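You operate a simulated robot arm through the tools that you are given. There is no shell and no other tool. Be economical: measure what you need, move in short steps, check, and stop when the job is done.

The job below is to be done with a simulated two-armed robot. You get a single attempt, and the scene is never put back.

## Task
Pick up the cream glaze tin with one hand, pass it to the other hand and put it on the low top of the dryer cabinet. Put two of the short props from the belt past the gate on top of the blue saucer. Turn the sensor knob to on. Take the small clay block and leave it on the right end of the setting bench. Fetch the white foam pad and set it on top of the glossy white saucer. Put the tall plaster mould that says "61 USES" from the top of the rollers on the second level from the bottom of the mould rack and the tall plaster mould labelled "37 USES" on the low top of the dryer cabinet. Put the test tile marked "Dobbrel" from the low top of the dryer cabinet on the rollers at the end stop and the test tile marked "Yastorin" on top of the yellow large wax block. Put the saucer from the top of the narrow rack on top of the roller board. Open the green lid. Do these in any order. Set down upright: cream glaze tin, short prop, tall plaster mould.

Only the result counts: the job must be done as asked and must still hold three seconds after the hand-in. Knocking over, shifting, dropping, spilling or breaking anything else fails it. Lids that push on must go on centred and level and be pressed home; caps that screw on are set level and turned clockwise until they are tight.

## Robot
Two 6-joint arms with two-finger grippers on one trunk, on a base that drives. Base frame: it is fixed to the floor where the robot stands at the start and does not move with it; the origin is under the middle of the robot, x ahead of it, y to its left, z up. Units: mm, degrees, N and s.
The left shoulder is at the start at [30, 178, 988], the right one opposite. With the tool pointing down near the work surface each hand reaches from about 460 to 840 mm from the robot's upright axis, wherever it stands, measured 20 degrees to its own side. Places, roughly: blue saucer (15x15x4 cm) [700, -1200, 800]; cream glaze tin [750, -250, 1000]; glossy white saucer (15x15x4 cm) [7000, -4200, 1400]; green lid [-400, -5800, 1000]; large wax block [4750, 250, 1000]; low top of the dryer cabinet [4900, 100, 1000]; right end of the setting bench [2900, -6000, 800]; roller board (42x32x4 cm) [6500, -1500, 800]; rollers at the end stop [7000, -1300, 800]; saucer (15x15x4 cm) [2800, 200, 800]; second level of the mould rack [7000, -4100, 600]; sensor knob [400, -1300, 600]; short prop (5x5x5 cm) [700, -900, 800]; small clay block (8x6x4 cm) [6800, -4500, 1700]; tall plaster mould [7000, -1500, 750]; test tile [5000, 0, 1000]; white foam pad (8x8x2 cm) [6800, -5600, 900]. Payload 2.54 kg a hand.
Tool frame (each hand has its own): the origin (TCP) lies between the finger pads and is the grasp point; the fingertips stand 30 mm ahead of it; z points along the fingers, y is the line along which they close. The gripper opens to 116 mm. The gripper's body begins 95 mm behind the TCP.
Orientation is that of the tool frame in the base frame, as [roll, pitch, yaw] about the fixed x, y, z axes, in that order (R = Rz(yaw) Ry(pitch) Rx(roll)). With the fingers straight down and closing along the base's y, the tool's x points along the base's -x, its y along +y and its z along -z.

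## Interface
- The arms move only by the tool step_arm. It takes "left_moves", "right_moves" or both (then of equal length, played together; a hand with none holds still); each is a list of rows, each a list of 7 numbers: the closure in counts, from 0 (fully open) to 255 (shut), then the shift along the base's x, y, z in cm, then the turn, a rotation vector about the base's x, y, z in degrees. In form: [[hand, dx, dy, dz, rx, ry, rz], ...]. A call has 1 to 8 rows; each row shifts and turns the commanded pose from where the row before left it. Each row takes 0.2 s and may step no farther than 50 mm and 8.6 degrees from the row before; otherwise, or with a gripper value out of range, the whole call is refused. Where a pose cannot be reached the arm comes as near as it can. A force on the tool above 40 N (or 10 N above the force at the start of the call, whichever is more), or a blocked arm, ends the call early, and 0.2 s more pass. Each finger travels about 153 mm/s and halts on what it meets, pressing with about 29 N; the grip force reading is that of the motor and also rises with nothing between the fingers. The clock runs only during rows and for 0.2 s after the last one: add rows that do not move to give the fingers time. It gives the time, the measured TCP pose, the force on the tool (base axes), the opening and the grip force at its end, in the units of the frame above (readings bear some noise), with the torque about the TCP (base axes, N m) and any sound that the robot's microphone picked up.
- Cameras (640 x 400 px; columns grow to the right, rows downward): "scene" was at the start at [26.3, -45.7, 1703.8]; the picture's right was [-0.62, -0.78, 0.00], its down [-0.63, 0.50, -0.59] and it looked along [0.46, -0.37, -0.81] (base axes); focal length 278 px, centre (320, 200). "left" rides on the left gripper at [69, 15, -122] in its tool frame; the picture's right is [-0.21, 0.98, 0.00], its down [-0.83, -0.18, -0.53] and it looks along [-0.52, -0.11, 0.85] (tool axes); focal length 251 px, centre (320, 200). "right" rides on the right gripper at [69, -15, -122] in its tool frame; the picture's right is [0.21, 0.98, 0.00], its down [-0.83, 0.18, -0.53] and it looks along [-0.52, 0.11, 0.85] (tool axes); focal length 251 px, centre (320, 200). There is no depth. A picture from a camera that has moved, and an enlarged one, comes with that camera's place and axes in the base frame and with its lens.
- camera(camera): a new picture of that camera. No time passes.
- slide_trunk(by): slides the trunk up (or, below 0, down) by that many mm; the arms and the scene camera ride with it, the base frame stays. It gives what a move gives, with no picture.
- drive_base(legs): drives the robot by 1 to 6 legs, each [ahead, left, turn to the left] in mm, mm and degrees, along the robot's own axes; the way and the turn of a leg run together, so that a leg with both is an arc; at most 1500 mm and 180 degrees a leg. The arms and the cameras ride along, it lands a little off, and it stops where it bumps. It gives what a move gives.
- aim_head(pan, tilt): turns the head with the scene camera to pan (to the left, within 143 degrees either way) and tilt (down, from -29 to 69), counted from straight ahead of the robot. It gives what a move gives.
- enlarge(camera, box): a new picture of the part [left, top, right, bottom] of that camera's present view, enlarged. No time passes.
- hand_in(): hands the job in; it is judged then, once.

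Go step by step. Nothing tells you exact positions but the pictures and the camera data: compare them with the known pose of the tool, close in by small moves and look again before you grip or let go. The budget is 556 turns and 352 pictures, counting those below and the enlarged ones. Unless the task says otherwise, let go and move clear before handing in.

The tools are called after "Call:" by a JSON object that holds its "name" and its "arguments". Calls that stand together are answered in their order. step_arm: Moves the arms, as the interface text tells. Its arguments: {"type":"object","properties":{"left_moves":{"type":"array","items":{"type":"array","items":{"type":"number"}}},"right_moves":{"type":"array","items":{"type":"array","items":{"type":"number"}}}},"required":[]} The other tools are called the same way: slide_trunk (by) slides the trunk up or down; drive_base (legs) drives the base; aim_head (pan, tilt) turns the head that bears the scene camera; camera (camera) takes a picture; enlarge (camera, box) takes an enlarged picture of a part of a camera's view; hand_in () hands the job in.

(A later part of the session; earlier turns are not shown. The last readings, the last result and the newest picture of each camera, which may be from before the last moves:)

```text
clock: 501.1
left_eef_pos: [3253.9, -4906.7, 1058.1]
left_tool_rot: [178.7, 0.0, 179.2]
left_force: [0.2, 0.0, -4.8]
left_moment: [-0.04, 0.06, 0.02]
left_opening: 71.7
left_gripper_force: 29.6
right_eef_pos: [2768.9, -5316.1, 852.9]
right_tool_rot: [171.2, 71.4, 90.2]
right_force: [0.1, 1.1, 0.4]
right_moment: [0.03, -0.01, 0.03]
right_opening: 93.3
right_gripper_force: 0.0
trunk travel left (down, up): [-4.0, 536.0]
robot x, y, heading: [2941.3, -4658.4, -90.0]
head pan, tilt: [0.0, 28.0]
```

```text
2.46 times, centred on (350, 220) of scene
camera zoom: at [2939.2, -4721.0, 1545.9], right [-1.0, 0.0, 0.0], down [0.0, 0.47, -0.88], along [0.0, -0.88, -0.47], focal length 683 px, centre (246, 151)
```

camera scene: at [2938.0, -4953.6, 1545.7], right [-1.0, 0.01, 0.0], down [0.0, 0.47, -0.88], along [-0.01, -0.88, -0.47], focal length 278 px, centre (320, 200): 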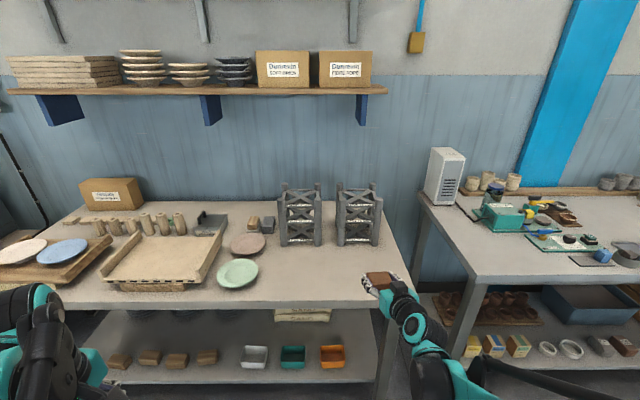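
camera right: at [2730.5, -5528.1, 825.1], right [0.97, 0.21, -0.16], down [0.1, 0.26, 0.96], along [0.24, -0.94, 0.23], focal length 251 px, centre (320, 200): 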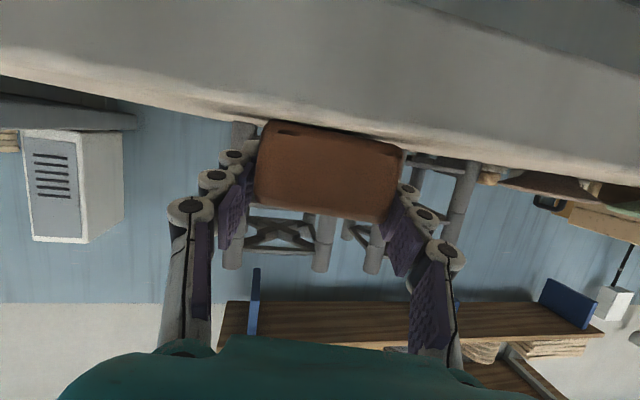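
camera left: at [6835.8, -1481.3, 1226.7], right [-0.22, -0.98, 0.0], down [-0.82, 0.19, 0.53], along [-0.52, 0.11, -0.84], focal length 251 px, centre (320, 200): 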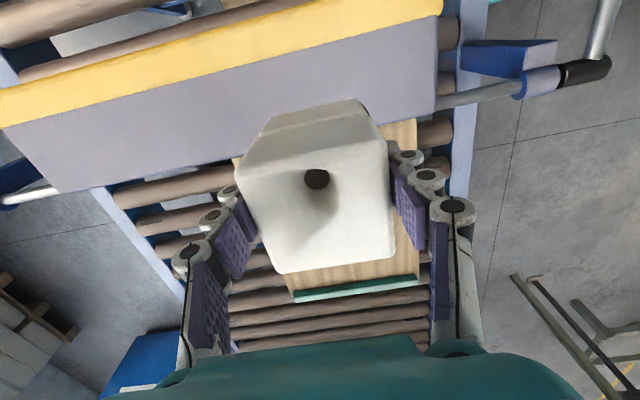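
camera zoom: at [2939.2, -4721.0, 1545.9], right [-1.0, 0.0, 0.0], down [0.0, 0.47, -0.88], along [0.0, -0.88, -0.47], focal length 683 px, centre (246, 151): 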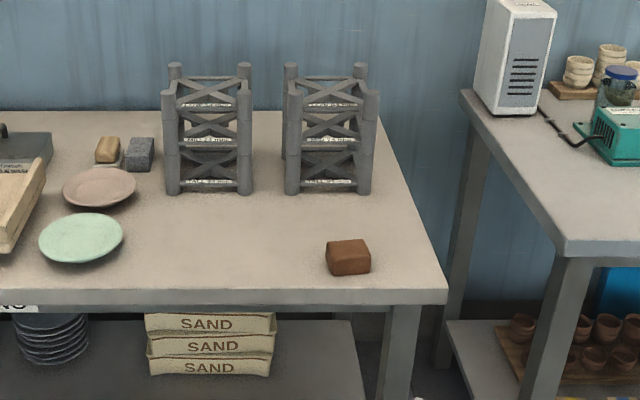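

The clay block is placed on the setting bench's right end. Restore the right hand to vertical, then go to the dryer with the 37 mould.

Call:
{"name": "step_arm", "arguments": {"right_moves": [[0, 0, 1, 2, 8, 0, 0], [0, 0, 1, 2, 8, 0, 0], [0, 0, 1, 2, 8, 0, 0], [0, 0, 1, 2, 8, 0, 0], [0, 0, 1, 2, 8, 0, 0], [0, 0, 1, 2, 8, 0, 0], [0, 0, 1, 2, 8, 0, 0], [0, 0, 1, 2, 8, 0, 0]]}}

Call:
{"name": "slide_trunk", "arguments": {"by": 230}}

Call:
{"name": "drive_base", "arguments": {"legs": [[0, 0, 90], [860, 0, 0]]}}

Call:
{"name": "drive_base", "arguments": {"legs": [[0, 1500, 0], [0, 1400, 0]]}}

```text
clock: 502.9
left_eef_pos: [3254.0, -4906.7, 1057.7]
left_tool_rot: [178.5, 0.0, 179.3]
left_force: [-0.2, 0.1, -4.7]
left_moment: [-0.02, 0.07, -0.05]
left_opening: 71.4
left_gripper_force: 28.9
right_eef_pos: [2772.5, -5238.0, 1014.0]
right_tool_rot: [171.2, 7.2, 90.1]
right_force: [0.4, -0.7, -0.1]
right_moment: [0.0, -0.03, 0.02]
right_opening: 115.9
right_gripper_force: 0.0
trunk travel left (down, up): [-4.0, 536.0]
robot x, y, heading: [2938.3, -4661.7, -89.9]
head pan, tilt: [0.0, 28.0]
```

```text
clock: 505.3
left_eef_pos: [3252.9, -4907.5, 1286.5]
left_tool_rot: [178.6, 0.1, 179.3]
left_force: [-0.3, 0.2, -4.6]
left_moment: [-0.02, 0.04, -0.04]
left_opening: 71.6
left_gripper_force: 29.2
right_eef_pos: [2771.6, -5238.2, 1243.9]
right_tool_rot: [171.1, 7.3, 90.1]
right_force: [0.4, 0.6, 0.1]
right_moment: [-0.03, 0.0, 0.04]
right_opening: 116.0
right_gripper_force: 0.1
trunk travel left (down, up): [-234.0, 306.0]
robot x, y, heading: [2942.5, -4661.0, -90.2]
head pan, tilt: [0.0, 28.0]
```

```text
clock: 513.7
left_eef_pos: [4030.0, -4335.3, 1286.6]
left_tool_rot: [178.6, -0.1, -89.7]
left_force: [0.0, 0.7, -5.6]
left_moment: [-0.05, 0.0, 0.01]
left_opening: 71.4
left_gripper_force: 29.1
right_eef_pos: [4370.7, -4810.5, 1243.7]
right_tool_rot: [171.2, 7.3, -178.9]
right_force: [-0.1, 1.0, -0.4]
right_moment: [-0.04, 0.02, -0.03]
right_opening: 116.0
right_gripper_force: 0.2
trunk travel left (down, up): [-234.0, 306.0]
robot x, y, heading: [3792.1, -4652.9, 1.1]
head pan, tilt: [0.0, 28.0]
```

```text
clock: 527.6
left_eef_pos: [3985.9, -1456.6, 1287.9]
left_tool_rot: [178.7, -0.2, -89.3]
left_force: [-0.3, 0.0, -6.4]
left_moment: [-0.1, -0.04, -0.02]
left_opening: 71.4
left_gripper_force: 29.0
right_eef_pos: [4328.5, -1930.0, 1243.7]
right_tool_rot: [171.1, 7.5, -178.5]
right_force: [0.1, 0.2, -0.9]
right_moment: [-0.02, -0.03, -0.02]
right_opening: 116.2
right_gripper_force: 0.0
trunk travel left (down, up): [-234.0, 306.0]
robot x, y, heading: [3749.9, -1774.4, 1.1]
head pan, tilt: [0.0, 28.0]
```

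Call:
{"name": "drive_base", "arguments": {"legs": [[0, 1500, -1.1], [0, 180, 0]]}}

Call:
{"name": "step_arm", "arguments": {"right_moves": [[0, -4, 0, 1, 0, 7, 0], [0, -4, 0, 1, 0, 0, 0], [0, -4, 0, 1, 0, 0, 0], [0, -4, 0, 0, 0, 0, 0], [0, -4, 0, 0, 0, 0, 0]], "left_moves": [[255, 3, -3, 0, 0, 0, 0], [255, 3, -3, 0, 0, 0, 0], [255, 3, -3, 0, 0, 0, 0], [255, 3, -3, 0, 0, 0, 0], [255, 3, -3, 0, 0, 0, 0]]}}

Call:
{"name": "aim_head", "arguments": {"pan": 0, "tilt": 42}}

Call:
{"name": "camera", "arguments": {"camera": "scene"}}

```text
clock: 536.3
left_eef_pos: [3952.6, 273.1, 1286.9]
left_tool_rot: [178.6, -0.2, -89.4]
left_force: [0.2, 0.7, -5.7]
left_moment: [-0.06, 0.03, -0.02]
left_opening: 71.5
left_gripper_force: 29.3
right_eef_pos: [4292.9, -200.8, 1243.9]
right_tool_rot: [171.1, 7.4, -178.7]
right_force: [0.4, 0.3, 0.2]
right_moment: [-0.04, -0.03, -0.01]
right_opening: 115.9
right_gripper_force: 0.0
trunk travel left (down, up): [-234.0, 306.0]
robot x, y, heading: [3710.6, -45.9, 1.2]
head pan, tilt: [0.0, 28.0]
```

```text
clock: 537.5
left_eef_pos: [4103.0, 118.8, 1287.4]
left_tool_rot: [178.8, 0.0, -89.4]
left_force: [-0.2, -0.6, -5.2]
left_moment: [-0.04, 0.01, -0.03]
left_opening: 71.8
left_gripper_force: 29.1
right_eef_pos: [4092.2, -203.2, 1271.8]
right_tool_rot: [170.9, 0.3, -178.8]
right_force: [0.0, 0.2, -0.1]
right_moment: [0.01, 0.0, 0.0]
right_opening: 116.1
right_gripper_force: 0.1
trunk travel left (down, up): [-234.0, 306.0]
robot x, y, heading: [3714.2, -45.5, 1.1]
head pan, tilt: [0.0, 28.0]
```

```text
clock: 538.3
left_eef_pos: [4106.0, 121.1, 1287.6]
left_tool_rot: [178.6, -0.1, -89.4]
left_force: [0.2, 0.9, -5.1]
left_moment: [-0.02, 0.0, -0.03]
left_opening: 71.7
left_gripper_force: 28.4
right_eef_pos: [4093.9, -203.0, 1272.1]
right_tool_rot: [170.9, 0.4, -178.6]
right_force: [-0.2, 0.3, -0.2]
right_moment: [-0.01, -0.01, -0.04]
right_opening: 116.1
right_gripper_force: 0.0
trunk travel left (down, up): [-234.0, 306.0]
robot x, y, heading: [3713.2, -48.0, 1.2]
head pan, tilt: [0.0, 42.0]
```

```text
69 pictures are left
camera scene: at [3765.6, -46.1, 1754.4], right [0.02, -1.0, 0.0], down [-0.67, -0.01, -0.74], along [0.74, 0.01, -0.67], focal length 278 px, centre (320, 200)
```

scene: 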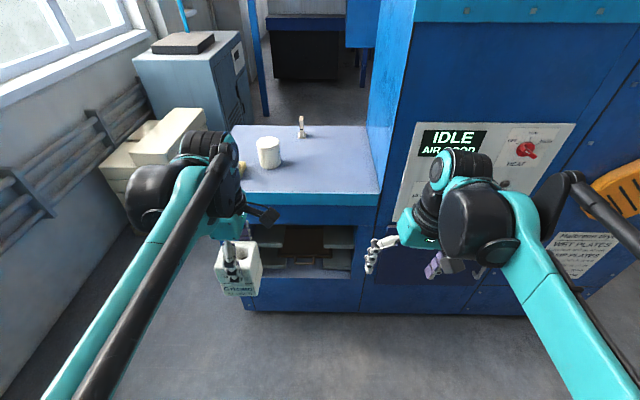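

Call:
{"name": "step_arm", "arguments": {"left_moves": [[255, 3.2, -2.2, 0, 0, 0, 0], [255, 3.2, -2.2, 0, 0, 0, 0], [255, 3.2, -2.2, 0, 0, 0, 0], [255, 3.2, -2.2, 0, 0, 0, 0]], "right_moves": [[0, -3, -1, 0, 0, 0, 0], [0, -3, -1, 0, 0, 0, 0], [0, -3, 0, 0, 0, 0, 0], [0, 0, 0, 0, 0, 0, 0]]}}

Call:
{"name": "drive_base", "arguments": {"legs": [[507, -55, -1.2]]}}

Call:
{"name": "camera", "arguments": {"camera": "left"}}

Call:
{"name": "enlarge", "arguments": {"camera": "scene", "box": [200, 160, 420, 320]}}

```text
clock: 539.3
left_eef_pos: [4235.2, 30.8, 1285.3]
left_tool_rot: [178.4, 0.1, -89.3]
left_force: [1.7, -0.2, -5.2]
left_moment: [-0.01, 0.07, 0.01]
left_opening: 71.5
left_gripper_force: 28.9
right_eef_pos: [4007.3, -222.6, 1273.1]
right_tool_rot: [170.9, 0.4, -178.7]
right_force: [-0.5, 0.1, -0.8]
right_moment: [0.02, 0.08, 0.01]
right_opening: 115.8
right_gripper_force: 0.0
trunk travel left (down, up): [-234.0, 306.0]
robot x, y, heading: [3713.3, -43.4, 1.4]
head pan, tilt: [0.0, 42.0]
```

```text
clock: 542.2
left_eef_pos: [4730.3, -30.5, 1284.8]
left_tool_rot: [178.6, -0.1, -90.8]
left_force: [-0.3, -0.1, -5.1]
left_moment: [-0.02, -0.01, -0.02]
left_opening: 71.6
left_gripper_force: 29.0
right_eef_pos: [4495.9, -279.4, 1272.7]
right_tool_rot: [171.1, 0.4, 179.9]
right_force: [0.1, -0.4, 0.6]
right_moment: [-0.04, -0.01, 0.0]
right_opening: 116.0
right_gripper_force: 0.0
trunk travel left (down, up): [-234.0, 306.0]
robot x, y, heading: [4209.7, -103.8, -0.3]
head pan, tilt: [0.0, 42.0]
```

```text
68 pictures are left
camera left: at [4717.1, -100.2, 1407.6], right [-0.97, 0.23, 0.02], down [0.21, 0.82, 0.53], along [0.1, 0.52, -0.85], focal length 251 px, centre (320, 200)
```

left: 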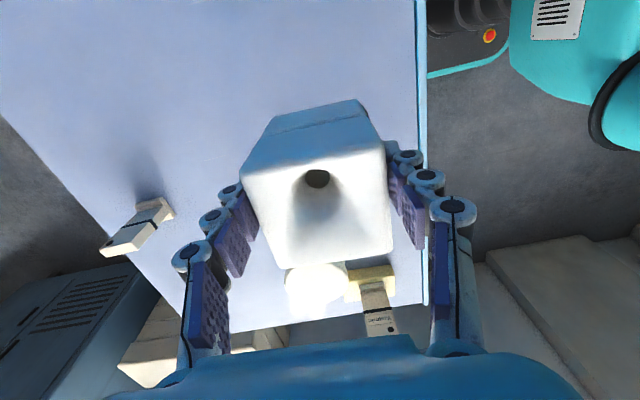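

```text
2.50 times, centred on (310, 240) of scene
camera zoom: at [4262.1, -98.5, 1754.3], right [0.0, -1.0, 0.0], down [-0.67, 0.0, -0.74], along [0.74, 0.0, -0.67], focal length 694 px, centre (345, 100)
```

zoom: 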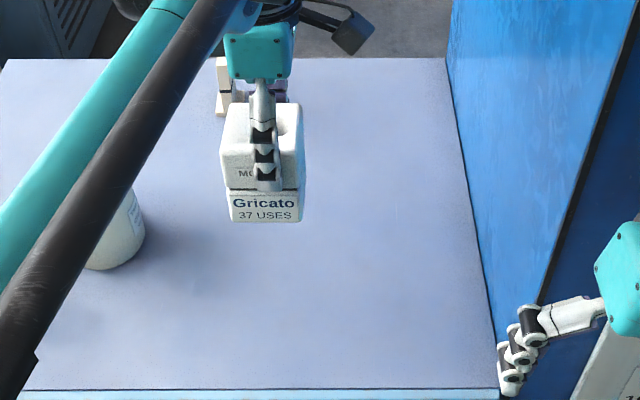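

Call:
{"name": "step_arm", "arguments": {"left_moves": [[255, 0, 0, -4, 0, 0, 0], [255, 0, 0, -4, 0, 0, 0], [255, 0, 0, -2.5, 0, 0, 0], [255, 0, 0, 0, 0, 0, 0]]}}

Call:
{"name": "step_arm", "arguments": {"left_moves": [[255, 0, 0, -1, 0, 0, 0], [255, 0, 0, 0, 0, 0, 0]]}}

```text
clock: 543.2
left_eef_pos: [4731.0, -30.0, 1181.8]
left_tool_rot: [178.6, 0.1, -90.9]
left_force: [0.5, -0.1, -4.8]
left_moment: [-0.06, 0.0, 0.04]
left_opening: 71.6
left_gripper_force: 29.3
right_eef_pos: [4495.2, -278.1, 1275.2]
right_tool_rot: [171.0, 0.4, 179.8]
right_force: [-0.5, 0.1, -0.1]
right_moment: [0.01, -0.02, 0.01]
right_opening: 115.8
right_gripper_force: 0.0
trunk travel left (down, up): [-234.0, 306.0]
robot x, y, heading: [4207.9, -99.1, 0.0]
head pan, tilt: [0.0, 42.0]
```

```text
clock: 543.8
left_eef_pos: [4729.3, -30.7, 1172.3]
left_tool_rot: [178.6, 0.0, -90.8]
left_force: [-0.4, 0.4, -4.5]
left_moment: [-0.03, 0.0, 0.01]
left_opening: 71.5
left_gripper_force: 29.2
right_eef_pos: [4494.5, -278.7, 1273.4]
right_tool_rot: [171.0, 0.4, 180.0]
right_force: [-0.7, -0.6, 0.3]
right_moment: [-0.01, 0.01, -0.01]
right_opening: 115.9
right_gripper_force: 0.1
trunk travel left (down, up): [-234.0, 306.0]
robot x, y, heading: [4208.5, -100.5, -0.0]
head pan, tilt: [0.0, 42.0]
```

Call:
{"name": "step_arm", "arguments": {"left_moves": [[255, 0, 0, -1, 0, 0, 0], [255, 0, 0, 0, 0, 0, 0]]}}

Call:
{"name": "step_arm", "arguments": {"left_moves": [[255, 0, 0, -0.6, 0, 0, 0], [255, 0, 0, 0, 0, 0, 0]]}}

```text
clock: 544.4
left_eef_pos: [4729.6, -30.7, 1162.1]
left_tool_rot: [178.5, -0.1, -90.8]
left_force: [-0.6, -0.2, -5.0]
left_moment: [-0.01, -0.04, -0.02]
left_opening: 71.6
left_gripper_force: 29.1
right_eef_pos: [4494.4, -277.4, 1274.3]
right_tool_rot: [171.0, 0.4, 179.9]
right_force: [-0.1, -0.9, 0.3]
right_moment: [0.04, -0.01, -0.02]
right_opening: 116.0
right_gripper_force: 0.0
trunk travel left (down, up): [-234.0, 306.0]
robot x, y, heading: [4206.0, -101.0, -0.2]
head pan, tilt: [0.0, 42.0]
```

```text
clock: 545.0
left_eef_pos: [4730.5, -30.6, 1154.6]
left_tool_rot: [178.5, 0.0, -90.8]
left_force: [0.0, -0.1, -5.2]
left_moment: [-0.04, -0.01, -0.04]
left_opening: 71.3
left_gripper_force: 28.7
right_eef_pos: [4495.7, -279.5, 1274.1]
right_tool_rot: [171.0, 0.4, 179.9]
right_force: [-0.1, -0.4, -0.6]
right_moment: [0.0, 0.02, -0.03]
right_opening: 115.9
right_gripper_force: 0.1
trunk travel left (down, up): [-234.0, 306.0]
robot x, y, heading: [4210.9, -95.8, -0.3]
head pan, tilt: [0.0, 42.0]
```

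Call:
{"name": "step_arm", "arguments": {"left_moves": [[255, 0, 0, -0.6, 0, 0, 0], [255, 0, 0, -0.5, 0, 0, 0]]}}

Call:
{"name": "step_arm", "arguments": {"left_moves": [[255, 0, 0, -0.5, 0, 0, 0], [255, 0, 0, 0, 0, 0, 0]]}}

Call:
{"name": "enlarge", "arguments": {"camera": "scene", "box": [200, 160, 420, 320]}}

```text
clock: 545.6
left_eef_pos: [4730.8, -32.9, 1144.1]
left_tool_rot: [178.6, 0.1, -90.7]
left_force: [0.1, 1.0, -5.7]
left_moment: [-0.03, 0.0, 0.01]
left_opening: 71.5
left_gripper_force: 29.2
right_eef_pos: [4494.7, -278.8, 1274.2]
right_tool_rot: [171.0, 0.5, 179.9]
right_force: [-0.2, -0.8, -0.3]
right_moment: [-0.02, 0.04, 0.02]
right_opening: 115.8
right_gripper_force: 0.0
trunk travel left (down, up): [-234.0, 306.0]
robot x, y, heading: [4210.6, -97.3, 0.1]
head pan, tilt: [0.0, 42.0]
```

```text
clock: 546.2
left_eef_pos: [4730.4, -33.6, 1141.0]
left_tool_rot: [178.7, 0.0, -90.8]
left_force: [-0.2, 0.5, -5.3]
left_moment: [-0.04, 0.02, 0.04]
left_opening: 71.4
left_gripper_force: 28.7
right_eef_pos: [4495.7, -278.9, 1274.4]
right_tool_rot: [170.9, 0.4, 179.9]
right_force: [-0.2, 0.0, 0.1]
right_moment: [0.01, -0.01, 0.04]
right_opening: 116.3
right_gripper_force: 0.0
trunk travel left (down, up): [-234.0, 306.0]
robot x, y, heading: [4205.8, -94.8, -0.2]
head pan, tilt: [0.0, 42.0]
```

```text
2.50 times, centred on (310, 240) of scene
camera zoom: at [4261.2, -98.4, 1754.4], right [0.0, -1.0, 0.0], down [-0.67, 0.0, -0.74], along [0.74, 0.0, -0.67], focal length 694 px, centre (345, 100)
```

zoom: 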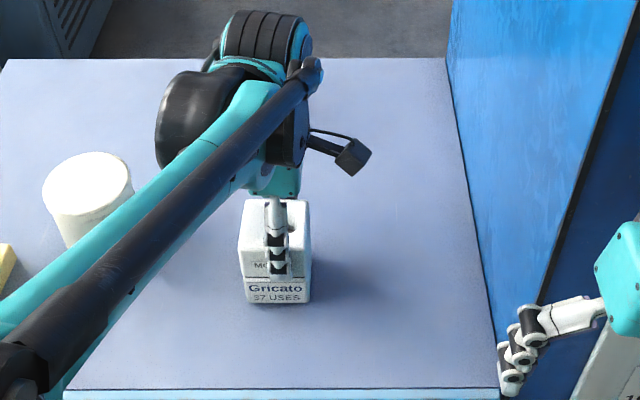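

Call:
{"name": "step_arm", "arguments": {"left_moves": [[255, 0, 0, -0.4, 0, 0, 0], [255, 0, 0, 0, 0, 0, 0]]}}

Call:
{"name": "step_arm", "arguments": {"left_moves": [[255, 0, 0, -0.4, 0, 0, 0], [255, 0, 0, 0, 0, 0, 0]]}}

```text
clock: 546.8
left_eef_pos: [4730.2, -31.3, 1137.2]
left_tool_rot: [178.8, 0.1, -90.8]
left_force: [0.7, -0.3, 7.2]
left_moment: [0.46, -0.53, -0.12]
left_opening: 71.7
left_gripper_force: 29.1
right_eef_pos: [4495.0, -278.7, 1274.5]
right_tool_rot: [171.0, 0.4, 179.9]
right_force: [-0.4, -0.2, 0.4]
right_moment: [0.04, 0.02, 0.02]
right_opening: 116.2
right_gripper_force: 0.1
trunk travel left (down, up): [-234.0, 306.0]
robot x, y, heading: [4206.5, -96.2, -0.3]
head pan, tilt: [0.0, 42.0]
```

```text
clock: 547.4
left_eef_pos: [4728.1, -31.8, 1132.8]
left_tool_rot: [178.8, -0.1, -90.8]
left_force: [-3.9, -6.3, 19.1]
left_moment: [-0.24, -0.25, -0.03]
left_opening: 71.7
left_gripper_force: 28.9
right_eef_pos: [4492.8, -280.2, 1274.1]
right_tool_rot: [170.9, 0.5, 179.9]
right_force: [-0.4, 0.9, -0.7]
right_moment: [0.01, -0.02, -0.03]
right_opening: 115.8
right_gripper_force: 0.0
trunk travel left (down, up): [-234.0, 306.0]
robot x, y, heading: [4205.8, -101.0, -0.2]
head pan, tilt: [0.0, 42.0]
```

Seated. Release and raise the left hand.

Call:
{"name": "step_arm", "arguments": {"left_moves": [[150, 0, 0, 0, 0, 0, 0], [60, 0, 0, 0, 0, 0, 0], [40, 0, 0, 0, 0, 0, 0], [40, 0, 0, 3, 0, 0, 0], [40, 0, 0, 4, 0, 0, 0], [40, 0, 0, 4, 0, 0, 0], [40, 0, 0, 4, 0, 0, 0]]}}

Call:
{"name": "drive_base", "arguments": {"legs": [[-480, 0, 0]]}}

Call:
{"name": "enlarge", "arguments": {"camera": "scene", "box": [220, 90, 420, 220]}}

```text
clock: 549.0
left_eef_pos: [4727.5, -31.2, 1281.2]
left_tool_rot: [178.6, 0.0, -90.8]
left_force: [-0.1, -1.2, 0.6]
left_moment: [0.02, 0.01, 0.0]
left_opening: 97.9
left_gripper_force: 0.1
right_eef_pos: [4494.0, -279.3, 1274.1]
right_tool_rot: [171.0, 0.5, 180.0]
right_force: [-0.4, 0.8, -0.2]
right_moment: [0.0, -0.01, 0.0]
right_opening: 116.1
right_gripper_force: 0.0
trunk travel left (down, up): [-234.0, 306.0]
robot x, y, heading: [4208.1, -99.3, 0.1]
head pan, tilt: [0.0, 42.0]
```

```text
clock: 551.9
left_eef_pos: [4240.1, -28.0, 1279.4]
left_tool_rot: [178.7, 0.0, -90.3]
left_force: [0.0, 0.7, -0.2]
left_moment: [0.0, 0.0, 0.04]
left_opening: 97.6
left_gripper_force: 0.1
right_eef_pos: [4007.0, -276.9, 1273.8]
right_tool_rot: [171.0, 0.5, -179.6]
right_force: [-0.7, 0.4, -0.1]
right_moment: [-0.01, 0.0, -0.02]
right_opening: 116.1
right_gripper_force: 0.0
trunk travel left (down, up): [-234.0, 306.0]
robot x, y, heading: [3717.1, -98.2, 0.5]
head pan, tilt: [0.0, 42.0]
```

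```text
3.08 times, centred on (320, 155) of scene
camera zoom: at [3772.5, -98.4, 1754.4], right [0.0, -1.0, 0.0], down [-0.67, 0.0, -0.74], along [0.74, 0.0, -0.67], focal length 854 px, centre (320, 338)
```

zoom: 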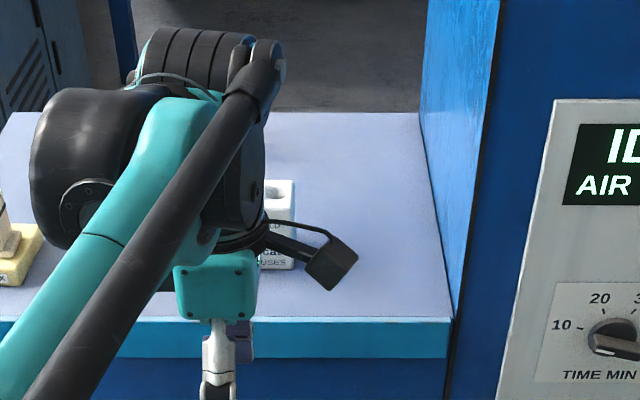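

Mould 37 is on the low top. Both hands are free; now drive to the green lid at about (−400, −5800).

Call:
{"name": "drive_base", "arguments": {"legs": [[50, 0, -0.5], [0, -1500, 0], [0, -1500, 0], [0, -1350, 0]]}}

Call:
{"name": "drive_base", "arguments": {"legs": [[-1500, 0, 0], [-1500, 0, 0], [-1100, 0, 0]]}}

Call:
{"name": "drive_base", "arguments": {"legs": [[0, 0, -90]]}}

Call:
{"name": "aim_head", "arguments": {"pan": 0, "tilt": 30}}

Call:
{"name": "camera", "arguments": {"camera": "scene"}}

```text
clock: 573.8
left_eef_pos: [4211.8, -4504.5, 1280.2]
left_tool_rot: [178.7, 0.0, -91.0]
left_force: [0.1, -0.5, 0.5]
left_moment: [0.03, 0.0, 0.02]
left_opening: 97.8
left_gripper_force: 0.0
right_eef_pos: [3976.6, -4751.9, 1274.4]
right_tool_rot: [170.9, 0.4, 179.8]
right_force: [-0.7, -0.4, 0.2]
right_moment: [0.04, 0.02, 0.0]
right_opening: 115.9
right_gripper_force: 0.1
trunk travel left (down, up): [-234.0, 306.0]
robot x, y, heading: [3689.0, -4571.3, -0.3]
head pan, tilt: [0.0, 42.0]
```

```text
clock: 593.4
left_eef_pos: [136.1, -4454.2, 1281.3]
left_tool_rot: [178.7, -0.1, -91.9]
left_force: [-0.3, 0.3, 0.2]
left_moment: [-0.03, -0.03, 0.01]
left_opening: 97.6
left_gripper_force: 0.1
right_eef_pos: [-103.4, -4696.8, 1273.0]
right_tool_rot: [171.0, 0.4, 178.9]
right_force: [0.2, -0.5, -0.5]
right_moment: [0.03, 0.01, -0.03]
right_opening: 116.1
right_gripper_force: 0.0
trunk travel left (down, up): [-234.0, 306.0]
robot x, y, heading: [-389.0, -4510.3, -1.5]
head pan, tilt: [0.0, 42.0]
```

```text
clock: 597.5
left_eef_pos: [-311.8, -5029.5, 1280.0]
left_tool_rot: [178.6, 0.0, 179.9]
left_force: [-1.0, -0.2, 0.5]
left_moment: [0.01, -0.02, -0.04]
left_opening: 97.9
left_gripper_force: 0.0
right_eef_pos: [-562.8, -4798.7, 1272.9]
right_tool_rot: [171.0, 0.4, 90.5]
right_force: [-0.2, 0.0, 0.3]
right_moment: [-0.01, 0.0, 0.01]
right_opening: 116.1
right_gripper_force: 0.1
trunk travel left (down, up): [-234.0, 306.0]
robot x, y, heading: [-384.9, -4507.4, -89.7]
head pan, tilt: [0.0, 42.0]
```

```text
clock: 598.3
left_eef_pos: [-313.1, -5029.0, 1280.9]
left_tool_rot: [178.7, -0.1, 179.9]
left_force: [-0.7, 0.8, -0.6]
left_moment: [-0.06, -0.03, -0.04]
left_opening: 97.8
left_gripper_force: 0.0
right_eef_pos: [-562.7, -4797.8, 1273.9]
right_tool_rot: [171.0, 0.4, 90.5]
right_force: [-0.2, -0.6, 0.0]
right_moment: [-0.03, 0.0, -0.01]
right_opening: 115.9
right_gripper_force: 0.1
trunk travel left (down, up): [-234.0, 306.0]
robot x, y, heading: [-380.8, -4507.6, -89.6]
head pan, tilt: [0.0, 30.0]
```

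```text
64 pictures are left
camera scene: at [-385.3, -4570.1, 1772.6], right [-1.0, -0.01, 0.0], down [0.0, 0.5, -0.87], along [0.01, -0.87, -0.5], focal length 278 px, centre (320, 200)
```

scene: 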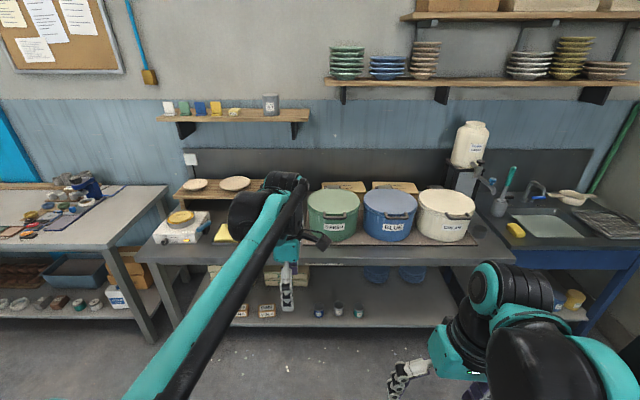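

Call:
{"name": "enlarge", "arguments": {"camera": "scene", "box": [280, 160, 440, 260]}}

```text
4.00 times, centred on (360, 210) of scene
camera zoom: at [-385.3, -4570.1, 1772.6], right [-1.0, -0.01, 0.0], down [0.0, 0.5, -0.87], along [0.01, -0.87, -0.5], focal length 1110 px, centre (160, 160)
```

zoom: 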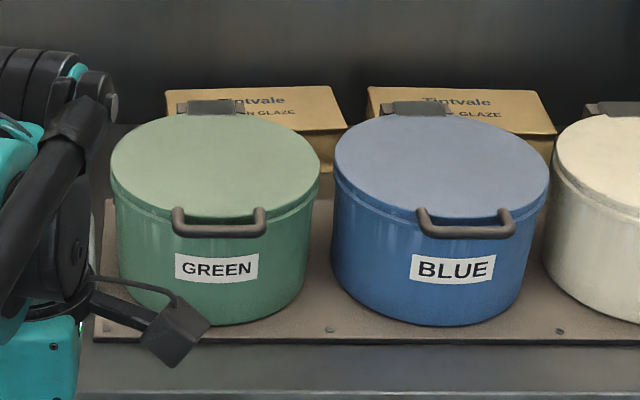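

The tubs have hinged lids with front handles. I'll approach so the left hand (closing fore-aft) is above the green lid's handle.

Call:
{"name": "drive_base", "arguments": {"legs": [[600, -133, 0]]}}

Call:
{"name": "camera", "arguments": {"camera": "left"}}

Call:
{"name": "camera", "arguments": {"camera": "scene"}}

```text
clock: 601.9
left_eef_pos: [-449.0, -5666.8, 1281.3]
left_tool_rot: [178.6, 0.0, 179.4]
left_force: [0.7, -0.4, -0.3]
left_moment: [-0.01, -0.02, -0.03]
left_opening: 97.9
left_gripper_force: 0.1
right_eef_pos: [-696.0, -5434.1, 1273.5]
right_tool_rot: [171.1, 0.5, 90.1]
right_force: [-0.6, 0.0, 0.0]
right_moment: [-0.01, -0.02, -0.01]
right_opening: 116.0
right_gripper_force: 0.0
trunk travel left (down, up): [-234.0, 306.0]
robot x, y, heading: [-520.0, -5145.5, -89.9]
head pan, tilt: [0.0, 30.0]
```

```text
62 pictures are left
camera left: at [-517.4, -5654.3, 1402.8], right [0.23, 0.97, 0.02], down [0.82, -0.2, 0.53], along [0.52, -0.1, -0.85], focal length 251 px, centre (320, 200)
```

left: 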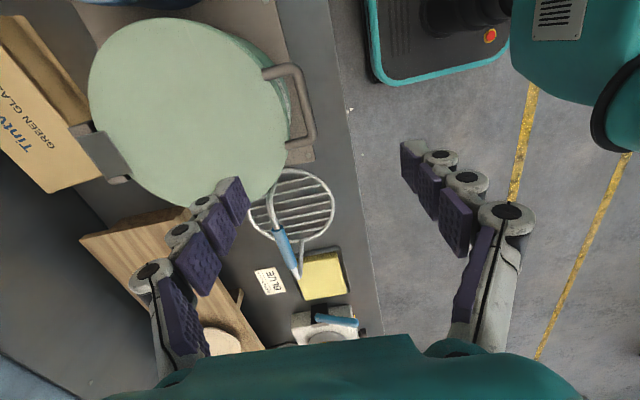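

```text
61 pictures are left
camera scene: at [-517.3, -5207.4, 1772.7], right [-1.0, 0.0, 0.0], down [0.0, 0.5, -0.87], along [0.0, -0.87, -0.5], focal length 278 px, centre (320, 200)
```

scene: 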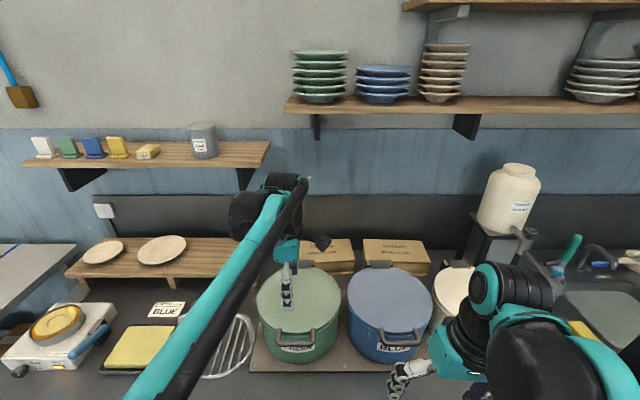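

Handle bar is at ≈(−452, −5677, 1068), hinge at y≈−5952. Raise the trunk 150 mm and lower the left hand over the bar with a narrow opening.

Call:
{"name": "slide_trunk", "arguments": {"by": 150}}

Call:
{"name": "step_arm", "arguments": {"left_moves": [[195, 0, -0.2, -4.5, 0, 0, 0], [195, 0, -0.2, -4.5, 0, 0, 0], [195, 0, -0.2, -4.5, 0, 0, 0], [195, 0, -0.2, -4.5, 0, 0, 0], [195, 0, -0.2, -4.5, 0, 0, 0], [195, 0, 0, -4, 0, 0, 0], [195, 0, 0, 0, 0, 0, 0]]}}

Call:
{"name": "camera", "arguments": {"camera": "left"}}

```text
clock: 603.6
left_eef_pos: [-448.5, -5666.1, 1430.4]
left_tool_rot: [178.6, 0.0, 179.4]
left_force: [0.6, 0.8, -0.3]
left_moment: [-0.03, -0.01, 0.01]
left_opening: 97.8
left_gripper_force: 0.1
right_eef_pos: [-695.3, -5432.4, 1423.3]
right_tool_rot: [171.0, 0.5, 90.1]
right_force: [0.0, 0.5, 0.7]
right_moment: [0.01, 0.0, 0.0]
right_opening: 116.2
right_gripper_force: 0.1
trunk travel left (down, up): [-384.0, 156.0]
robot x, y, heading: [-516.1, -5149.1, -89.9]
head pan, tilt: [0.0, 30.0]
```

```text
clock: 605.2
left_eef_pos: [-448.8, -5674.1, 1163.3]
left_tool_rot: [178.7, 0.0, 179.3]
left_force: [0.2, 0.1, 0.1]
left_moment: [-0.03, 0.03, 0.01]
left_opening: 27.6
left_gripper_force: 0.0
right_eef_pos: [-696.6, -5431.9, 1424.2]
right_tool_rot: [171.0, 0.4, 90.0]
right_force: [0.0, 0.9, -0.2]
right_moment: [-0.03, -0.03, -0.01]
right_opening: 116.0
right_gripper_force: 0.1
trunk travel left (down, up): [-384.0, 156.0]
robot x, y, heading: [-512.4, -5146.7, -90.0]
head pan, tilt: [0.0, 30.0]
```

```text
60 pictures are left
camera left: at [-517.3, -5661.9, 1285.4], right [0.23, 0.97, 0.02], down [0.82, -0.2, 0.53], along [0.52, -0.1, -0.85], focal length 251 px, centre (320, 200)
```

left: 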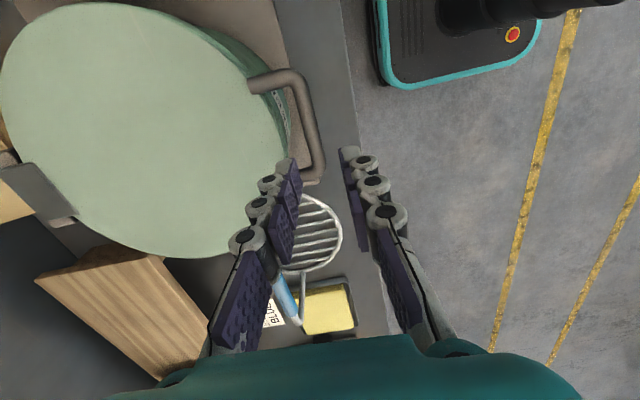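

Call:
{"name": "step_arm", "arguments": {"left_moves": [[195, -1.4, -0.6, 0, 0, 0, 0], [195, 0, 0, -4, 0, 0, 0], [195, 0, 0, 0, 0, 0, 0]]}}

Call:
{"name": "camera", "arguments": {"camera": "left"}}

```text
clock: 606.0
left_eef_pos: [-462.7, -5681.4, 1125.6]
left_tool_rot: [178.7, 0.0, 179.4]
left_force: [0.3, 0.5, -0.8]
left_moment: [-0.05, -0.04, -0.02]
left_opening: 27.3
left_gripper_force: 0.0
right_eef_pos: [-696.2, -5432.6, 1424.6]
right_tool_rot: [171.0, 0.4, 90.1]
right_force: [0.4, 0.5, -0.4]
right_moment: [-0.01, 0.03, 0.01]
right_opening: 116.0
right_gripper_force: 0.1
trunk travel left (down, up): [-384.0, 156.0]
robot x, y, heading: [-517.4, -5147.0, -90.0]
head pan, tilt: [0.0, 30.0]
```

```text
59 pictures are left
camera left: at [-531.4, -5668.8, 1248.1], right [0.23, 0.97, 0.02], down [0.82, -0.2, 0.53], along [0.52, -0.1, -0.85], focal length 251 px, centre (320, 200)
```

left: 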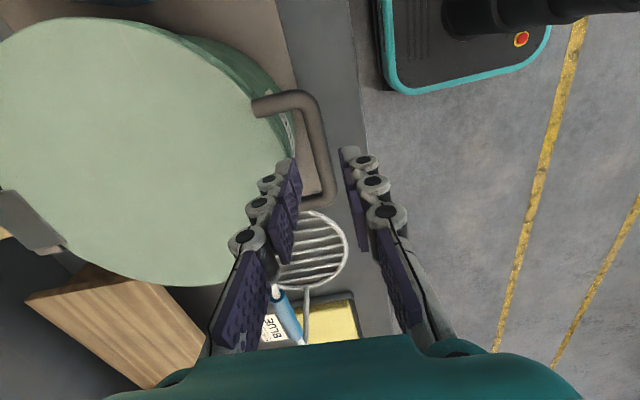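

Call:
{"name": "step_arm", "arguments": {"left_moves": [[195, 0, 0.2, -1.7, 0, 0, 0], [195, 0, 0, -1.6, 0, 0, 0], [195, 0, 0, 0, 0, 0, 0]]}}

Call:
{"name": "camera", "arguments": {"camera": "left"}}

```text
clock: 606.8
left_eef_pos: [-461.8, -5679.1, 1092.6]
left_tool_rot: [178.6, 0.0, 179.4]
left_force: [0.0, -0.3, -0.4]
left_moment: [0.03, -0.04, 0.03]
left_opening: 27.4
left_gripper_force: 0.1
right_eef_pos: [-696.9, -5432.6, 1423.0]
right_tool_rot: [171.0, 0.4, 90.1]
right_force: [0.3, 0.4, 0.2]
right_moment: [0.0, 0.0, -0.01]
right_opening: 116.1
right_gripper_force: 0.0
trunk travel left (down, up): [-384.0, 156.0]
robot x, y, heading: [-516.3, -5147.6, -89.9]
head pan, tilt: [0.0, 30.0]
```

```text
58 pictures are left
camera left: at [-530.3, -5666.4, 1214.7], right [0.23, 0.97, 0.02], down [0.82, -0.2, 0.53], along [0.52, -0.1, -0.85], focal length 251 px, centre (320, 200)
```

left: 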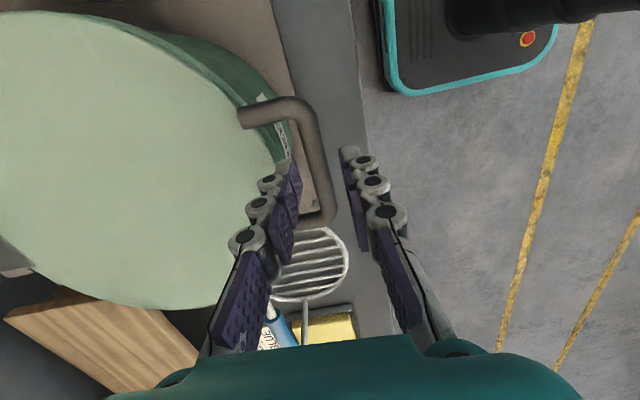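

Call:
{"name": "step_arm", "arguments": {"left_moves": [[195, 0, 0.2, -1.2, 0, 0, 0], [195, 0, 0, 0, 0, 0, 0], [255, 0, 0, 0, 0, 0, 0], [255, 0, 0, 0, 0, 0, 0]]}}

Call:
{"name": "camera", "arguments": {"camera": "left"}}

```text
clock: 607.8
left_eef_pos: [-463.5, -5678.5, 1081.4]
left_tool_rot: [178.6, 0.0, 179.4]
left_force: [-0.6, 0.0, -0.2]
left_moment: [-0.01, 0.04, 0.01]
left_opening: 0.0
left_gripper_force: 28.6
right_eef_pos: [-697.5, -5433.8, 1424.5]
right_tool_rot: [171.0, 0.4, 90.1]
right_force: [0.5, 0.3, 0.2]
right_moment: [0.01, -0.02, -0.01]
right_opening: 116.1
right_gripper_force: 0.0
trunk travel left (down, up): [-384.0, 156.0]
robot x, y, heading: [-516.2, -5143.6, -89.7]
head pan, tilt: [0.0, 30.0]
```

```text
57 pictures are left
camera left: at [-531.1, -5665.0, 1202.9], right [0.23, 0.97, 0.02], down [0.82, -0.2, 0.53], along [0.52, -0.1, -0.85], focal length 251 px, centre (320, 200)
```

left: 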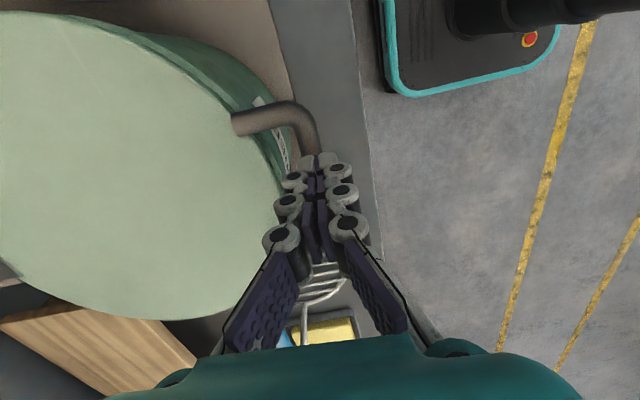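

Call:
{"name": "step_arm", "arguments": {"left_moves": [[255, 0, 0, 1.2, 0, 0, 0], [195, 0, 0, 0, 0, 0, 0], [195, 0, 0, 0, 0, 0, 0], [195, 0, 0, -1.8, 0, 0, 0], [195, 0, 0, -1.5, 0, 0, 0], [195, 0, 0, 0, 0, 0, 0]]}}

Call:
{"name": "camera", "arguments": {"camera": "left"}}

```text
clock: 609.2
left_eef_pos: [-462.9, -5678.9, 1057.6]
left_tool_rot: [178.6, 0.0, 179.5]
left_force: [-0.2, 0.0, -0.2]
left_moment: [-0.04, -0.01, -0.01]
left_opening: 27.5
left_gripper_force: 0.0
right_eef_pos: [-697.0, -5433.2, 1423.7]
right_tool_rot: [170.9, 0.4, 90.1]
right_force: [0.0, -0.6, 0.2]
right_moment: [0.0, 0.0, 0.0]
right_opening: 115.9
right_gripper_force: 0.0
trunk travel left (down, up): [-384.0, 156.0]
robot x, y, heading: [-517.6, -5150.1, -90.0]
head pan, tilt: [0.0, 30.0]
```

```text
56 pictures are left
camera left: at [-531.8, -5666.6, 1181.1], right [0.23, 0.97, 0.02], down [0.82, -0.2, 0.53], along [0.52, -0.1, -0.85], focal length 251 px, centre (320, 200)
```

left: 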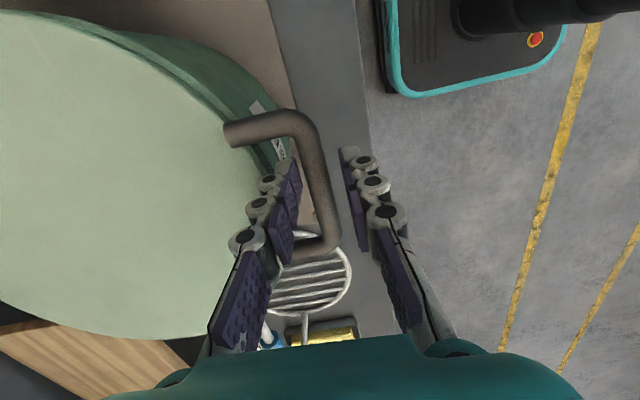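

Call:
{"name": "step_arm", "arguments": {"left_moves": [[225, 0, 0, 0, 0, 0, 0], [255, 0, 0, 0, 0, 0, 0], [255, 0, 0, 0, 0, 0, 0]]}}

```text
clock: 610.0
left_eef_pos: [-464.1, -5683.5, 1056.6]
left_tool_rot: [178.7, 0.0, 179.4]
left_force: [-0.4, -26.5, 9.1]
left_moment: [-0.78, 0.08, 0.97]
left_opening: 15.9
left_gripper_force: 41.3
right_eef_pos: [-696.7, -5437.1, 1423.8]
right_tool_rot: [170.9, 0.2, 90.1]
right_force: [0.4, -0.1, -0.6]
right_moment: [0.0, -0.03, 0.0]
right_opening: 116.0
right_gripper_force: 0.1
trunk travel left (down, up): [-384.0, 156.0]
robot x, y, heading: [-517.8, -5145.6, -90.1]
head pan, tilt: [0.0, 30.0]
```

The bar is gripped. Begin lifting along the hinge arc with small checks.

Call:
{"name": "step_arm", "arguments": {"left_moves": [[255, 0, -0.4, 0, 0, 0, 0], [255, 0, 0, 2.5, 0, 0, 0], [255, 0, 0, 2.5, -4, 0, 0], [255, 0, 0, 0, 0, 0, 0]]}}

Call:
{"name": "step_arm", "arguments": {"left_moves": [[255, 0, -0.4, 2.3, -2.5, 0, 0], [255, 0, -0.4, 2.3, -2.5, 0, 0], [255, 0, 0, 0, 0, 0, 0]]}}

Call:
{"name": "camera", "arguments": {"camera": "scene"}}

```text
clock: 611.0
left_eef_pos: [-462.4, -5681.0, 1110.2]
left_tool_rot: [-177.4, 0.1, 179.2]
left_force: [-0.2, 0.5, 0.0]
left_moment: [0.03, -0.01, 0.0]
left_opening: 0.1
left_gripper_force: 28.8
right_eef_pos: [-697.0, -5432.4, 1424.8]
right_tool_rot: [171.0, 0.4, 90.2]
right_force: [0.4, 0.6, 0.3]
right_moment: [-0.01, 0.0, 0.02]
right_opening: 115.9
right_gripper_force: 0.0
trunk travel left (down, up): [-384.0, 156.0]
robot x, y, heading: [-516.3, -5145.3, -89.9]
head pan, tilt: [0.0, 30.0]
```

```text
clock: 611.8
left_eef_pos: [-461.2, -5688.9, 1155.7]
left_tool_rot: [-172.3, 0.1, 179.4]
left_force: [0.8, -0.5, -0.4]
left_moment: [-0.01, 0.02, -0.01]
left_opening: 0.0
left_gripper_force: 28.5
right_eef_pos: [-697.0, -5433.0, 1424.3]
right_tool_rot: [171.1, 0.3, 90.0]
right_force: [-0.1, 0.8, -0.2]
right_moment: [-0.01, 0.01, -0.01]
right_opening: 116.0
right_gripper_force: 0.1
trunk travel left (down, up): [-384.0, 156.0]
robot x, y, heading: [-516.5, -5145.6, -90.0]
head pan, tilt: [0.0, 30.0]
```

```text
55 pictures are left
camera scene: at [-517.2, -5207.7, 1922.6], right [-1.0, 0.0, 0.0], down [0.0, 0.5, -0.87], along [0.0, -0.87, -0.5], focal length 278 px, centre (320, 200)
```

scene: 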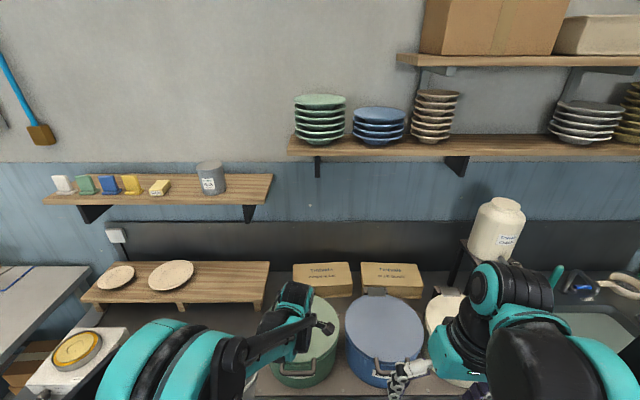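

It slipped off the bar. Re-grip deeper and lift more slowly.

Call:
{"name": "step_arm", "arguments": {"left_moves": [[195, 0, 0.5, 0, 4.5, 0, 0], [195, 0, 0.5, 0, 4.5, 0, 0], [195, 0, 0, -4, 0, 0, 0], [195, 0, 0, -3, 0, 0, 0], [195, 0, 0, -2.5, 0, 0, 0], [195, 0, 0, -2, 0, 0, 0], [195, 0, 0, 0, 0, 0, 0]]}}

Call:
{"name": "camera", "arguments": {"camera": "left"}}

```text
clock: 613.4
left_eef_pos: [-464.4, -5678.4, 1039.1]
left_tool_rot: [178.8, 0.0, 179.4]
left_force: [-0.1, 0.1, 0.3]
left_moment: [0.0, 0.01, 0.01]
left_opening: 27.5
left_gripper_force: 0.2
right_eef_pos: [-696.2, -5433.1, 1423.0]
right_tool_rot: [170.9, 0.4, 90.0]
right_force: [0.2, -0.8, 0.0]
right_moment: [-0.01, 0.02, 0.0]
right_opening: 115.9
right_gripper_force: 0.0
trunk travel left (down, up): [-384.0, 156.0]
robot x, y, heading: [-517.3, -5148.4, -89.7]
head pan, tilt: [0.0, 30.0]
```

```text
54 pictures are left
camera left: at [-533.4, -5666.4, 1161.6], right [0.23, 0.97, 0.02], down [0.82, -0.2, 0.53], along [0.52, -0.1, -0.85], focal length 251 px, centre (320, 200)
```

left: 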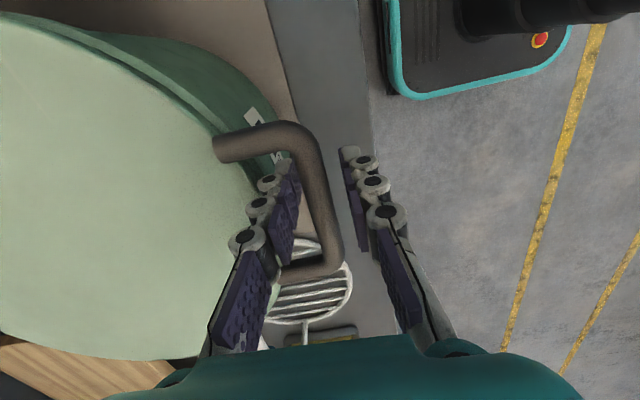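

Call:
{"name": "step_arm", "arguments": {"left_moves": [[225, 0, 0, 0, 0, 0, 0], [255, 0, 0, 0, 0, 0, 0], [255, 0, 0, 0, 0, 0, 0]]}}

Call:
{"name": "step_arm", "arguments": {"left_moves": [[255, 0, -0.2, 0.5, 0, 0, 0], [255, 0, 0, 1, 0, 0, 0], [255, 0, 0, 1, 0, 0, 0], [255, 0, 0, 1, 0, 0, 0]]}}

```text
clock: 614.2
left_eef_pos: [-463.9, -5681.9, 1038.1]
left_tool_rot: [178.7, 0.0, 179.4]
left_force: [-0.9, -25.3, 2.6]
left_moment: [-0.3, 0.11, 0.94]
left_opening: 14.6
left_gripper_force: 41.2
right_eef_pos: [-696.9, -5435.9, 1424.1]
right_tool_rot: [171.0, 0.3, 90.1]
right_force: [-0.3, -0.4, -0.8]
right_moment: [0.01, -0.01, 0.0]
right_opening: 115.9
right_gripper_force: 0.1
trunk travel left (down, up): [-384.0, 156.0]
robot x, y, heading: [-515.1, -5146.4, -89.7]
head pan, tilt: [0.0, 30.0]
```

```text
clock: 615.2
left_eef_pos: [-464.8, -5685.1, 1075.6]
left_tool_rot: [178.6, 0.0, 179.3]
left_force: [-8.7, -13.7, -5.4]
left_moment: [0.08, -0.15, 0.89]
left_opening: 14.5
left_gripper_force: 41.0
right_eef_pos: [-696.7, -5436.0, 1422.8]
right_tool_rot: [170.9, 0.3, 90.1]
right_force: [0.0, 0.4, -0.5]
right_moment: [-0.03, 0.02, 0.01]
right_opening: 115.9
right_gripper_force: 0.1
trunk travel left (down, up): [-384.0, 156.0]
robot x, y, heading: [-511.8, -5144.4, -90.2]
head pan, tilt: [0.0, 30.0]
```

Now it holds. Continue along the arc in 5° steps, tilting the hand gradually.

Call:
{"name": "step_arm", "arguments": {"left_moves": [[255, 0, -0.19, 2.35, -2.5, 0, 0], [255, 0, -0.39, 2.32, -2.5, 0, 0], [255, 0, -0.59, 2.28, -2.5, 0, 0], [255, 0, -0.79, 2.22, -2.5, 0, 0]]}}

Call:
{"name": "step_arm", "arguments": {"left_moves": [[255, 0, -0.98, 2.14, -2.5, 0, 0], [255, 0, -1.16, 2.05, -2.5, 0, 0], [255, 0, -1.33, 1.94, -2.5, 0, 0], [255, 0, -1.5, 1.82, -2.5, 0, 0]]}}

Call:
{"name": "camera", "arguments": {"camera": "scene"}}

```text
clock: 616.2
left_eef_pos: [-463.5, -5706.4, 1165.9]
left_tool_rot: [-171.5, 0.2, 179.4]
left_force: [-4.4, -18.3, -9.3]
left_moment: [-0.1, -0.01, 0.82]
left_opening: 14.6
left_gripper_force: 41.1
right_eef_pos: [-696.6, -5437.6, 1422.4]
right_tool_rot: [170.9, 0.2, 90.1]
right_force: [0.1, -0.3, 0.1]
right_moment: [0.0, -0.03, 0.02]
right_opening: 115.9
right_gripper_force: 0.0
trunk travel left (down, up): [-384.0, 156.0]
robot x, y, heading: [-514.2, -5146.0, -89.8]
head pan, tilt: [0.0, 30.0]
```

```text
clock: 617.2
left_eef_pos: [-463.9, -5750.7, 1248.2]
left_tool_rot: [-161.4, 0.2, 179.4]
left_force: [-14.7, 4.3, 0.0]
left_moment: [0.22, 0.71, 0.52]
left_opening: 14.6
left_gripper_force: 41.1
right_eef_pos: [-699.5, -5432.5, 1423.2]
right_tool_rot: [170.9, 0.4, 90.1]
right_force: [-1.0, 0.3, -1.1]
right_moment: [-0.01, 0.0, -0.01]
right_opening: 116.1
right_gripper_force: 0.0
trunk travel left (down, up): [-384.0, 156.0]
robot x, y, heading: [-517.9, -5149.1, -90.3]
head pan, tilt: [0.0, 30.0]
```

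```text
53 pictures are left
camera scene: at [-520.9, -5205.8, 1922.8], right [-1.0, 0.0, 0.0], down [0.0, 0.5, -0.87], along [0.0, -0.87, -0.5], focal length 278 px, centre (320, 200)
```

scene: 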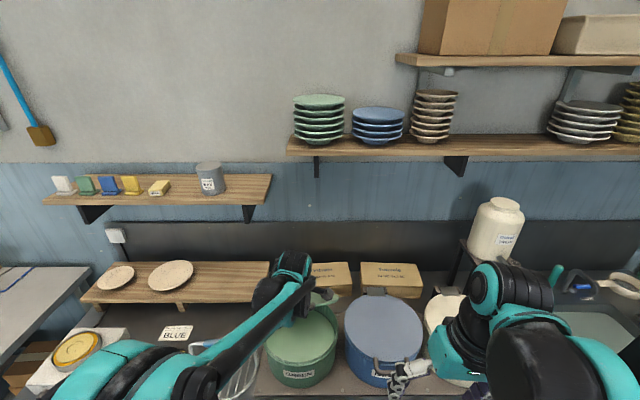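

Call:
{"name": "step_arm", "arguments": {"left_moves": [[255, 0, -1.65, 1.68, -2.5, 0, 0], [255, 0, -1.79, 1.53, -2.5, 0, 0], [255, 0, -1.92, 1.37, -2.5, 0, 0], [255, 0, -2.03, 1.2, -2.5, 0, 0]]}}

Call:
{"name": "step_arm", "arguments": {"left_moves": [[255, 0, -2.13, 1.01, -2.5, 0, 0], [255, 0, -2.21, 0.82, -2.5, 0, 0], [255, 0, -2.27, 0.63, -2.5, 0, 0], [255, 0, -2.32, 0.43, -2.5, 0, 0]]}}

Call:
{"name": "camera", "arguments": {"camera": "scene"}}

```text
clock: 618.2
left_eef_pos: [-460.5, -5825.7, 1302.3]
left_tool_rot: [-151.2, 0.4, 179.4]
left_force: [-5.6, 17.3, 19.7]
left_moment: [0.06, 0.45, 0.58]
left_opening: 14.8
left_gripper_force: 38.8
right_eef_pos: [-697.0, -5432.5, 1424.1]
right_tool_rot: [170.9, 0.4, 90.1]
right_force: [-0.1, -0.3, -0.8]
right_moment: [0.06, 0.0, 0.02]
right_opening: 116.0
right_gripper_force: 0.1
trunk travel left (down, up): [-384.0, 156.0]
robot x, y, heading: [-517.1, -5146.9, -90.0]
head pan, tilt: [0.0, 30.0]
```

```text
clock: 619.2
left_eef_pos: [-460.4, -5909.4, 1338.3]
left_tool_rot: [-140.9, 0.5, 179.6]
left_force: [3.9, 12.1, 32.5]
left_moment: [-0.03, 0.43, 0.59]
left_opening: 14.3
left_gripper_force: 38.8
right_eef_pos: [-696.6, -5426.6, 1425.9]
right_tool_rot: [170.9, 0.6, 90.1]
right_force: [-0.5, -0.3, 0.4]
right_moment: [0.03, 0.03, -0.02]
right_opening: 115.8
right_gripper_force: 0.1
trunk travel left (down, up): [-384.0, 156.0]
robot x, y, heading: [-517.1, -5143.1, -90.1]
head pan, tilt: [0.0, 30.0]
```

```text
52 pictures are left
camera scene: at [-516.7, -5198.7, 1923.2], right [-1.0, 0.0, 0.0], down [0.0, 0.5, -0.87], along [0.0, -0.87, -0.5], focal length 278 px, centre (320, 200)
```

scene: 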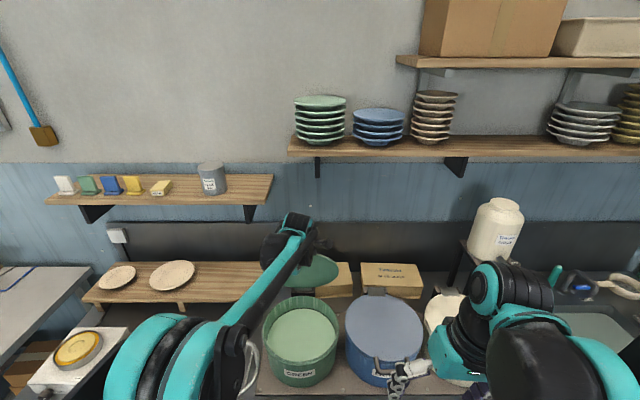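

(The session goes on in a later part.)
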